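You operate a simulated robot arm through the tools that you are given. There is no shell and no other tool. Be economical: measure what you need, move in short steps, check, and stop when the job is done.

You are at the controls of a simulated robot arm. One attempt, no reset.

TASK
Take the blue battery from the table top and leave it on top of the green pea packet.
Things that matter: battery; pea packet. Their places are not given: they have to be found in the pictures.

Only the result counts: the job must be done as asked and must still hold three seconds after the hand-in. Knocking over, shifting, dropping, spilling or breaking anything else fails it.

THE ROBOT
A 6-joint arm with a two-finger parallel gripper, fixed in place. Base frame: the origin is at the foot of the arm, x ahead of it, y to its left, z up; the work surface is at about z = 0. Lengths are in mm, angles in rad, forces in N, time in s.
With the tool pointing down near the work surface it reaches from about 160 to 420 mm from the base axis. Its first joint turns from -1.152 to 1.152 rad. Payload 1.57 kg.
The tool frame sits at the grasp point between the pads (the TCP): z along the fingers, y along the line on which they close. The tips reach 30 mm beyond it. Largest opening 80 mm; finger width 17, thickness 12; the body of the gripper, 40 by 82 mm, starts 80 mm behind the TCP.
Orientation is that of the tool frame in the base frame, as a unit quaternion [x, y, z, w]. With the fingers straight down and closing along the base's y, the tool's x points along the base's -x, its y along +y and its z along -z.

THE INTERFACE
- The arm moves only by the tool drive_tool. Its argument "moves" is a list of rows, each an object of numbers (a shift or turn left out is 0, a gripper value left out holds the last): "rx", "ry", "rz": the turn, a rotation vector about the base's x, y, z in rad; "dx", "dy", "dz": the shift along the base's x, y, z in mm; "jaw": the closure, from 0 (fully open) to 1 (shut). In form: [{"rx": .., "ry": .., "rz": .., "dx": .., "dy": .., "dz": .., "jaw": ..}, ...]. A call has 1 to 20 rows; each row shifts and turns the commanded pose from where the row before left it. Rows are played at 5 a second. More than 50 mm and 0.15 rad between two rows, or a gripper value outside its range, and nothing of the call is played. Where a pose cannot be reached the arm comes as near as it can. A force on the tool above 40 N (or 10 N above the force at the start of the call, whichever is more), or a blocked arm, ends the call early, and 0.2 s more pass. Each finger travels about 153 mm/s and halts on what it meets, pressing with about 29 N; the grip force reading is that of the motor and also rises with nothing between the fingers. The clock runs only during rows and for 0.2 s after the last one: add rows that do not move to give the fingers time. It gives the time, the measured TCP pose, the force on the tool (base axes), the opening and the grip force at its end, in the units of the frame above (readings bear some noise).
- Cameras (640 x 400 px; columns grow to the right, rows downward): "scene" is fixed at [39.3, -318.5, 432.8]; the picture's right is [0.91, -0.42, 0.00], its down [-0.21, -0.46, -0.86] and it looks along [0.36, 0.78, -0.51] (base axes); focal length 232 px, centre (320, 200). "wrist" rides on the gripper at [-32, 0, -78] in the tool frame; the picture's right is [0.00, -1.00, 0.00], its down [0.97, 0.00, -0.24] and it looks along [0.24, 0.00, 0.97] (tool axes); focal length 218 px, centre (320, 200).
- snapshot(camera): a new picture of that camera. It takes no simulated time.
- probe_pixels(camera, pixels): for up to 12 pixels [column, row] of the newest picture of that camera ("zoom" is the newest enlarged one), the place [x, y, z] in the base frame of the surface seen there, good to about 2 mm. It takes no simulated time.
- enlarge(camera, box): a new picture of the part [left, top, right, bottom] of that camera's present view, enlarged. It takes no simulated time.
- finish_job(): hands the job in; it is judged then, once.

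Keep the steps short. Do not move on a guess: measure, check each grasp and each placing, and mend mistakes. In all there are 60 turns and 30 pictures (those below and enlarged ones count). Leave the gripper open and the arm clear of the work at the hand-in unless told otherwise, and finish with a single line.

The tools are called as name(argument=value, ...) on one line, values as JSON. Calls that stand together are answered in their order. drive_tool: Moves the arm, as the interface text tells. Its arguments: {"type":"object","properties":{"moves":{"type":"array","items":{"type":"object","properties":{"rx":{"type":"number"},"ry":{"type":"number"},"rz":{"type":"number"},"dx":{"type":"number"},"dy":{"type":"number"},"dz":{"type":"number"},"jaw":{"type":"number"}}}}},"required":["moves"]} The other tools are called the same way: snapshot (camera) takes a picture; probe_pixels (camera, pixels) gives the place of the surface under pixels of a picture; enlarge (camera, box) takes an enlarged picture of a part of a camera's view; finish_job () hands the job in.

At the start:

```text
time: 0.0
tool_pos: [228.9, 15.6, 275.0]
orientation: [-0.001, 1.0, -0.001, 0.001]
wrist_force: [-0.3, -0.8, 0.5]
grip_width: 80.1
grip_force: 0.0
```

scene: 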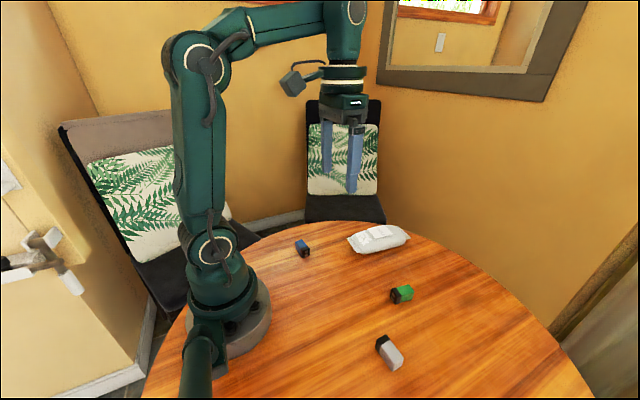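
wrist: 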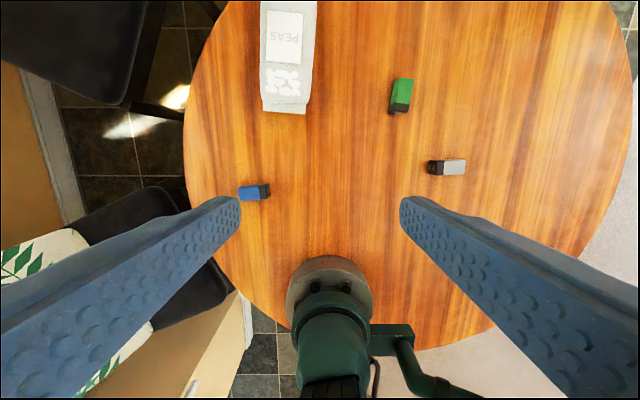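

I see a blue battery at about (303,248) in the scene picture and one packet marked PEAS at about (379,239). It looks white or grey. I'll enlarge both views to check them.

enlarge(camera="scene", box=[270, 200, 430, 300])

probe_pixels(camera="wrist", pixels=[[241, 188], [241, 200], [258, 186], [259, 198], [268, 185], [269, 196], [263, 5], [313, 5], [263, 105], [305, 108], [285, 50], [285, 85]])

```text
4.00 times, centred on (350, 250) of scene
```

zoom: 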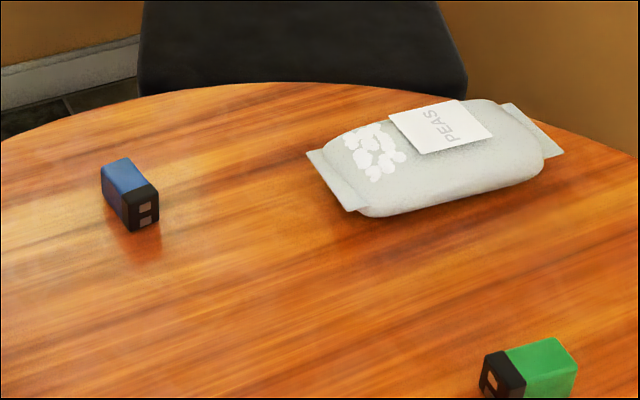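

```text
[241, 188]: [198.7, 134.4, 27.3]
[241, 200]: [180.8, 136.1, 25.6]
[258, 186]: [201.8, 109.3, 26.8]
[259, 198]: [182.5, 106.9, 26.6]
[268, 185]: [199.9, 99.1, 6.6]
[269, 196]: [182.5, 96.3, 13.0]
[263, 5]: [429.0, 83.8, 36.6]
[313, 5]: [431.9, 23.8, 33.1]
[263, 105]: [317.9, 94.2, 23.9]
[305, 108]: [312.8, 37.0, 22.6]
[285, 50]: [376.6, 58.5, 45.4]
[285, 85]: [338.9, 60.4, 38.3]
```

The table holds only one packet. The battery is about 18 mm wide across x and 26 mm tall, with its centre near (191, 116) and its long axis about 0.12 rad off y. I'll move above it and turn the tool so the fingers close across its width, then look again.

drive_tool(moves=[{"rz": 0.14, "dx": -3, "dy": 8, "dz": -9}, {"rz": 0.14, "dx": -3, "dy": 8, "dz": -9}, {"rz": 0.14, "dx": -3, "dy": 8, "dz": -9}, {"rz": 0.14, "dx": -3, "dy": 8, "dz": -9}, {"rz": 0.14, "dx": -3, "dy": 8, "dz": -9}, {"rz": 0.14, "dx": -3, "dy": 8, "dz": -9}, {"rz": 0.14, "dx": -3, "dy": 8, "dz": -9}, {"rz": 0.14, "dx": -3, "dy": 8, "dz": -9}, {"rz": 0.14, "dx": -3, "dy": 9, "dz": -9}, {"rz": 0.14, "dx": -3, "dy": 9, "dz": -9}, {"rz": 0.14, "dx": -4, "dy": 9, "dz": -9}, {"rz": 0.14, "dx": -4, "dy": 9, "dz": -9}, {}])

snapshot(camera="wrist")

```text
time: 2.8
tool_pos: [192.1, 116.7, 165.5]
orientation: [0.746, -0.666, 0.0, 0.0]
wrist_force: [0.0, 0.5, 0.5]
grip_width: 79.6
grip_force: 0.0
```

```text
26 pictures are left
```

wrist: 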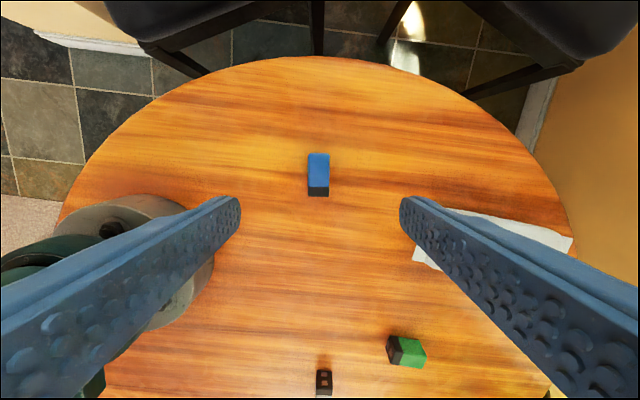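

The battery now stands upright in the picture at (318,175), lined up with the fingers. I'll probe its edges.

probe_pixels(camera="wrist", pixels=[[310, 156], [327, 156], [310, 183], [327, 183], [318, 155], [318, 170], [318, 185], [318, 193], [300, 170], [336, 170]])

```text
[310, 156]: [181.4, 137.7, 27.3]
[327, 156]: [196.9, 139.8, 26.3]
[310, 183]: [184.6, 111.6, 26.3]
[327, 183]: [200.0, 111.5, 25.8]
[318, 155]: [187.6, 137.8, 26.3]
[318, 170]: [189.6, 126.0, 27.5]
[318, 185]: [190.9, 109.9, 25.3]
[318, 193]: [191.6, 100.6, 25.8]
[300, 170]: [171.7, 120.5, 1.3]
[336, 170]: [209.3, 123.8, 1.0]
```

The battery's centre is about (190.5, 119), with its top at 26. I'll lower until the tips are about 6 mm above the table, with the jaws open and straddling it.

drive_tool(moves=[{"dx": -1.5, "dy": 2.3, "dz": -20}, {"dz": -25}, {"dz": -25}, {"dz": -25}, {"dz": -20}, {"dz": -14}, {}])

snapshot(camera="wrist")

```text
time: 4.4
tool_pos: [189.4, 117.1, 37.2]
orientation: [0.746, -0.666, 0.0, -0.001]
wrist_force: [0.2, 0.3, -0.7]
grip_width: 79.7
grip_force: 0.0
```

```text
25 pictures are left
```

wrist: 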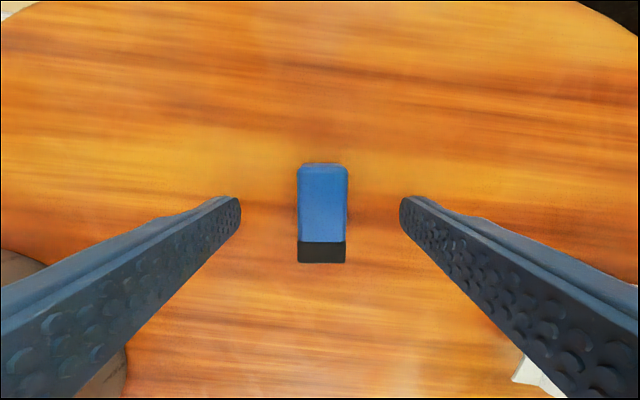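

The battery sits midway between the fingers, and the tips line up with its middle. I'll close the jaws and hold.

drive_tool(moves=[{"jaw": 0.4}, {"jaw": 0.7}, {"jaw": 0.9}, {"jaw": 0.9}, {"jaw": 0.9}])

```text
time: 5.6
tool_pos: [190.1, 119.6, 37.0]
orientation: [0.745, -0.667, -0.001, -0.001]
wrist_force: [-0.3, 0.1, 0.5]
grip_width: 20.8
grip_force: 28.9
```

The jaws stopped at 20.8 mm with 29 N, so something is held. I'll lift it and check with the wrist camera.

drive_tool(moves=[{"dz": 10}, {"dz": 25}, {"dz": 25}, {"dz": 25}, {"dz": 25}, {}])

snapshot(camera="wrist")

snapshot(camera="scene")

```text
time: 7.0
tool_pos: [189.9, 115.5, 148.9]
orientation: [0.745, -0.667, -0.001, 0.0]
wrist_force: [1.1, -0.3, -0.6]
grip_width: 20.9
grip_force: 29.0
```

```text
24 pictures are left
```

wrist: 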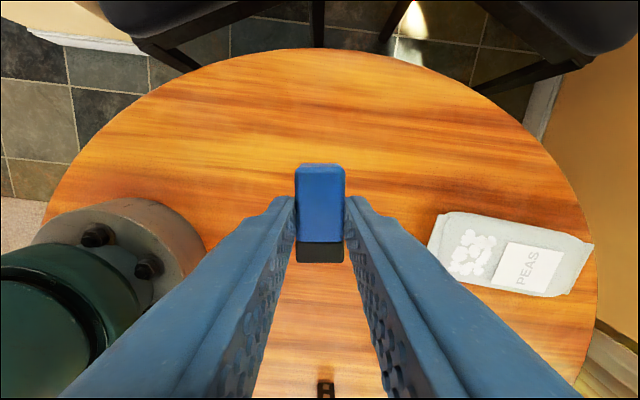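

```text
23 pictures are left
```

scene: 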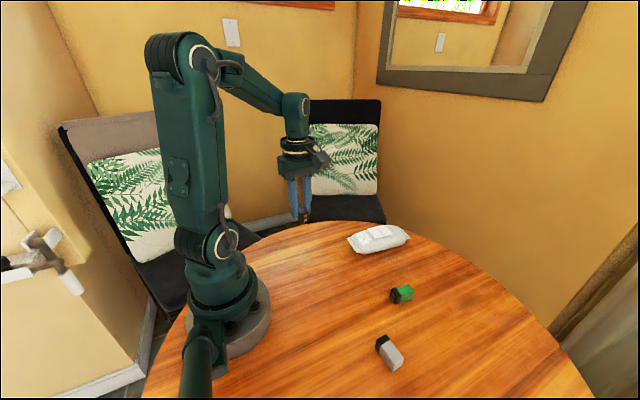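

The battery is held level. Next I'll probe the packet's top with the wrist camera to find a flat spot.

probe_pixels(camera="wrist", pixels=[[445, 240], [465, 250], [485, 255], [498, 255], [512, 262], [525, 268], [540, 272], [555, 276], [575, 270], [515, 250], [515, 280], [515, 235]])

enlarge(camera="wrist", box=[420, 190, 612, 310])

```text
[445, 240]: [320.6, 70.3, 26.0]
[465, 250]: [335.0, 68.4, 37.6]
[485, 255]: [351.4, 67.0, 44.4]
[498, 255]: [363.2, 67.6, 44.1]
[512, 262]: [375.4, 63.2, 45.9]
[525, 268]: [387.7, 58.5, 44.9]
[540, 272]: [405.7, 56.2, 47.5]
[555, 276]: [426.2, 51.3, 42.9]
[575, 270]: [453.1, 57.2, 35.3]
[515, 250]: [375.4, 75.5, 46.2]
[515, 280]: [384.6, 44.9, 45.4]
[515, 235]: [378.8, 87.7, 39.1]
```

```text
3.33 times, centred on (516, 250) of wrist
```

zoom: 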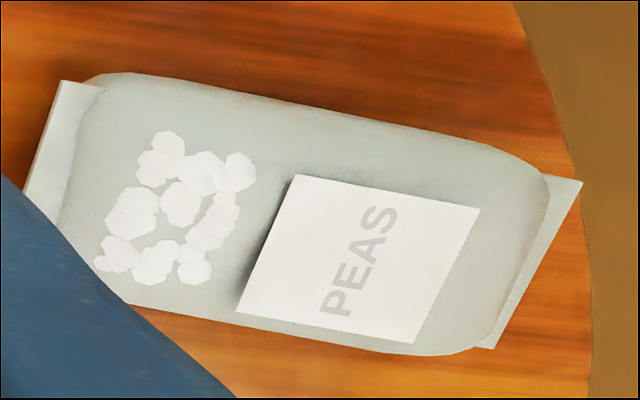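

The packet's top is flat at about z 46 for x 350–410 and y 45–75. Its long axis runs nearly along x, at about -0.1 rad. I'll carry the battery above (376, 61) and turn it to lie along the packet.

drive_tool(moves=[{"rz": -0.138, "dx": 14.3, "dy": -4.3}, {"rz": -0.138, "dx": 14.3, "dy": -4.3}, {"rz": -0.138, "dx": 14.3, "dy": -4.3}, {"rz": -0.138, "dx": 14.3, "dy": -4.3}, {"rz": -0.138, "dx": 14.3, "dy": -4.3}, {"rz": -0.138, "dx": 14.3, "dy": -4.3}, {"rz": -0.138, "dx": 14.3, "dy": -4.3}, {"rz": -0.138, "dx": 14.3, "dy": -4.3}, {"rz": -0.138, "dx": 14.3, "dy": -4.3}, {"rz": -0.138, "dx": 14.3, "dy": -4.3}, {"rz": -0.138, "dx": 14.3, "dy": -4.3}, {"rz": -0.138, "dx": 14.3, "dy": -4.3}, {"rz": -0.138, "dx": 14.3, "dy": -4.3}, {}, {}])

snapshot(camera="wrist")

enlarge(camera="scene", box=[300, 160, 460, 260])

```text
time: 10.2
tool_pos: [376.3, 62.0, 148.0]
orientation: [0.058, 0.998, -0.001, 0.0]
wrist_force: [-0.1, 0.3, -0.1]
grip_width: 20.9
grip_force: 29.3
```

```text
21 pictures are left
```

wrist: 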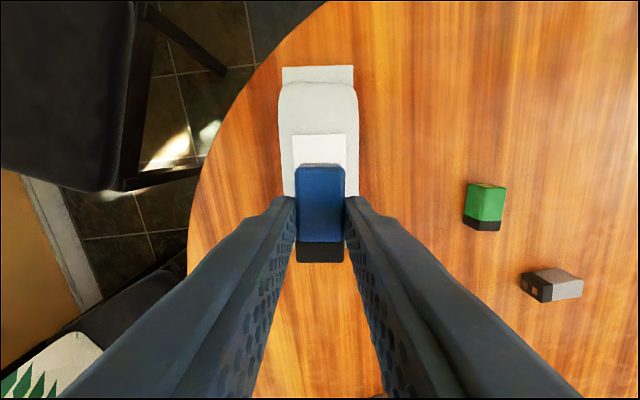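

```text
4.00 times, centred on (380, 210) of scene
```

zoom: 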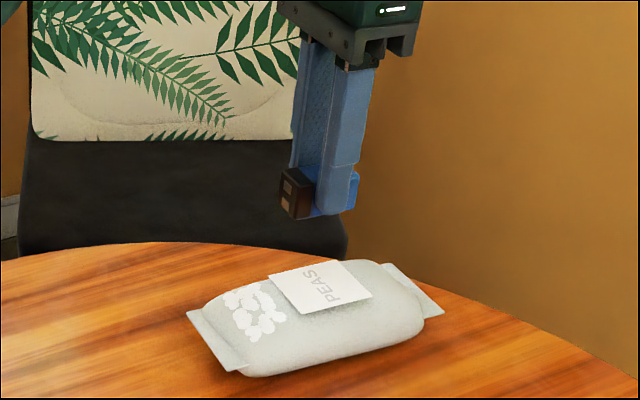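

The battery lines up with the packet. I'll probe the packet's edges and top profile once more before lowering.

probe_pixels(camera="wrist", pixels=[[318, 68], [318, 90], [318, 110], [318, 125], [318, 140], [318, 158], [286, 150], [353, 150], [300, 150], [338, 150], [285, 180], [354, 180]])

probe_pixels(camera="zoom", pixels=[[320, 285], [300, 275], [345, 265], [290, 305], [360, 295], [250, 300], [270, 330], [330, 312], [235, 362], [320, 180], [295, 210]])

```text
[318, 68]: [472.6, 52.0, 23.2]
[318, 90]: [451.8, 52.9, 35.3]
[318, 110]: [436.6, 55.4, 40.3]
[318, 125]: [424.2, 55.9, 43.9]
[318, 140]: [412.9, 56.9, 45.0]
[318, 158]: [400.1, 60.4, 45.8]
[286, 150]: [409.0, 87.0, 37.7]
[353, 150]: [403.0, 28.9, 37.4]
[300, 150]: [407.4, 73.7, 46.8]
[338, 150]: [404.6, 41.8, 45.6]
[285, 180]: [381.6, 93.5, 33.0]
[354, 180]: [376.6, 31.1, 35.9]
```

```text
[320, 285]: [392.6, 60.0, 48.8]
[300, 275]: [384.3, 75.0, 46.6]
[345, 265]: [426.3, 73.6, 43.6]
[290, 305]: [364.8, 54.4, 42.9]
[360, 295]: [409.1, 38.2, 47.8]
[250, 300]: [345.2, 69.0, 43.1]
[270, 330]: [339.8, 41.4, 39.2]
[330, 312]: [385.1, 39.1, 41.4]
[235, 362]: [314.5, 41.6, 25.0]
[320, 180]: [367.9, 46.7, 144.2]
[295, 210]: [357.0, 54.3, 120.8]
```

The packet spans x 315–475, and its flat label at z of about 46–47 is centred near (392, 60.5). I'll shift over that and lower to just above it.

drive_tool(moves=[{"dx": 14, "dy": -1.5}, {"dz": -20}, {"dz": -20}, {"dz": -15}, {"dz": -4}, {}, {}])

enlarge(camera="scene", box=[320, 190, 440, 265])

```text
time: 11.8
tool_pos: [390.8, 60.6, 90.5]
orientation: [0.056, 0.998, 0.0, 0.001]
wrist_force: [-0.5, -0.8, -0.5]
grip_width: 20.6
grip_force: 29.0
```

```text
5.33 times, centred on (380, 228) of scene
```

zoom: 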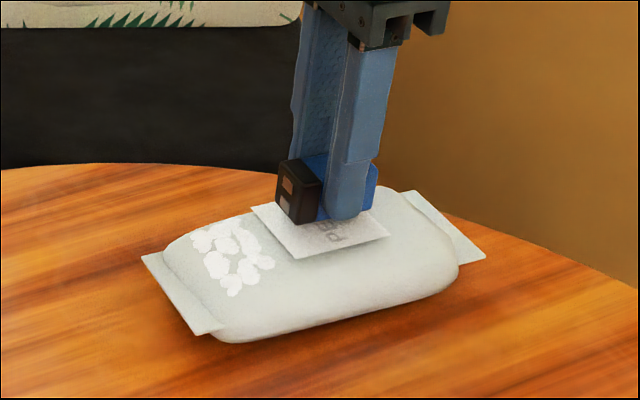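

The battery is over the label with a small gap, and there's no contact yet. I'll lower in small steps.

drive_tool(moves=[{"dz": -2}, {"dz": -2}, {"dz": -1}, {}, {}])

```text
time: 13.0
tool_pos: [389.4, 59.2, 85.0]
orientation: [0.057, 0.998, 0.0, 0.001]
wrist_force: [-0.3, 0.3, -0.6]
grip_width: 21.0
grip_force: 28.9
```

Still no contact force at z 85. I'll take 1 mm steps.

drive_tool(moves=[{"dz": -1}, {}])

drive_tool(moves=[{"dz": -1}, {}])

```text
time: 13.6
tool_pos: [388.9, 59.9, 83.9]
orientation: [0.057, 0.998, 0.0, 0.001]
wrist_force: [-0.3, -0.5, -0.3]
grip_width: 20.8
grip_force: 28.9
```

```text
time: 14.2
tool_pos: [389.3, 60.8, 82.5]
orientation: [0.057, 0.998, 0.0, 0.001]
wrist_force: [0.2, 0.2, 2.9]
grip_width: 20.9
grip_force: 29.0
```

The force has risen to 2.9 N, so the battery touches the packet. I'll open the jaws gently.

drive_tool(moves=[{"jaw": 0.72}, {"jaw": 0.68}, {"jaw": 0.6}, {"jaw": 0.5}, {"jaw": 0.4}, {}])

snapshot(camera="wrist")

enlarge(camera="scene", box=[320, 190, 440, 265])

```text
time: 15.6
tool_pos: [389.0, 60.5, 82.2]
orientation: [0.056, 0.998, 0.0, 0.001]
wrist_force: [-0.2, -0.5, -0.5]
grip_width: 48.0
grip_force: 0.1
```

```text
18 pictures are left
```

wrist: 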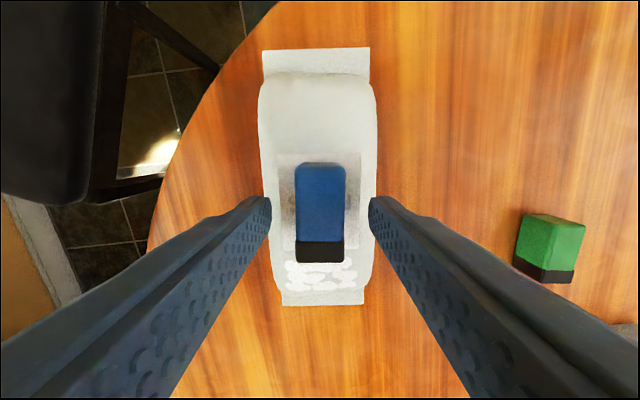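

```text
5.33 times, centred on (380, 228) of scene
```

zoom: 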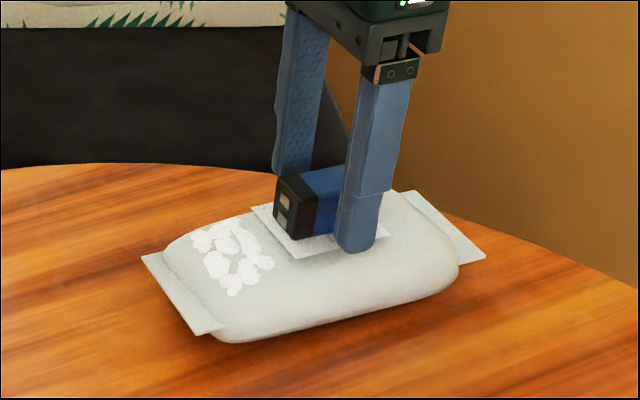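

The battery is resting on the label and the fingers are clear of it. I'll lift straight up, back off, and open fully.

drive_tool(moves=[{"dz": 10}, {"dz": 20}, {"dz": 30}, {"dz": 30}, {"dz": 30, "jaw": 0}, {"dx": -30, "dz": 20}, {"dx": -30}, {"dx": -30}, {}, {}, {}])

snapshot(camera="scene")

enlarge(camera="scene", box=[320, 190, 440, 265])

```text
time: 18.0
tool_pos: [277.7, 57.5, 212.5]
orientation: [0.056, 0.998, 0.0, 0.001]
wrist_force: [-0.3, 0.5, -0.2]
grip_width: 79.9
grip_force: 0.1
out of reach, approached as far as the arm can: row 4, 5
```

```text
16 pictures are left
```

scene: 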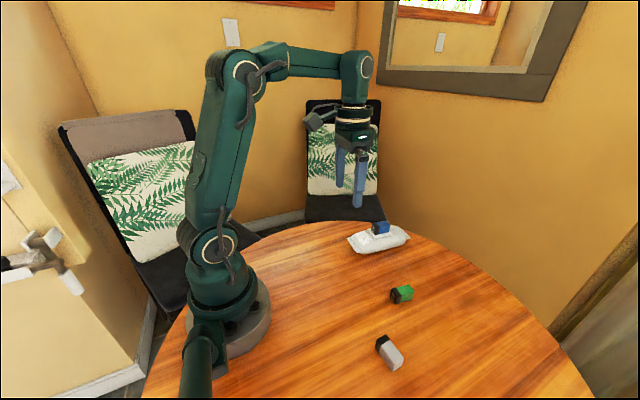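

```text
5.33 times, centred on (380, 228) of scene
```

zoom: 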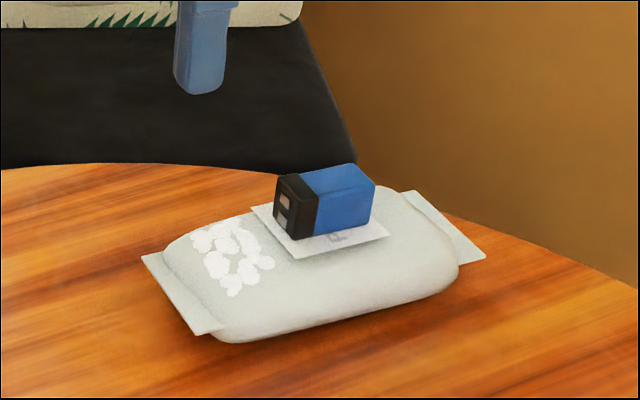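

The battery is resting steadily on the packet, nothing else has moved, and the gripper is open and clear. I'll hand the job in.

finish_job()

```text
The job is handed in.
```

The blue battery is on top of the pea packet, which looks pale grey rather than green but was the only pea packet on the table; nothing else moved, and the gripper is open and clear.
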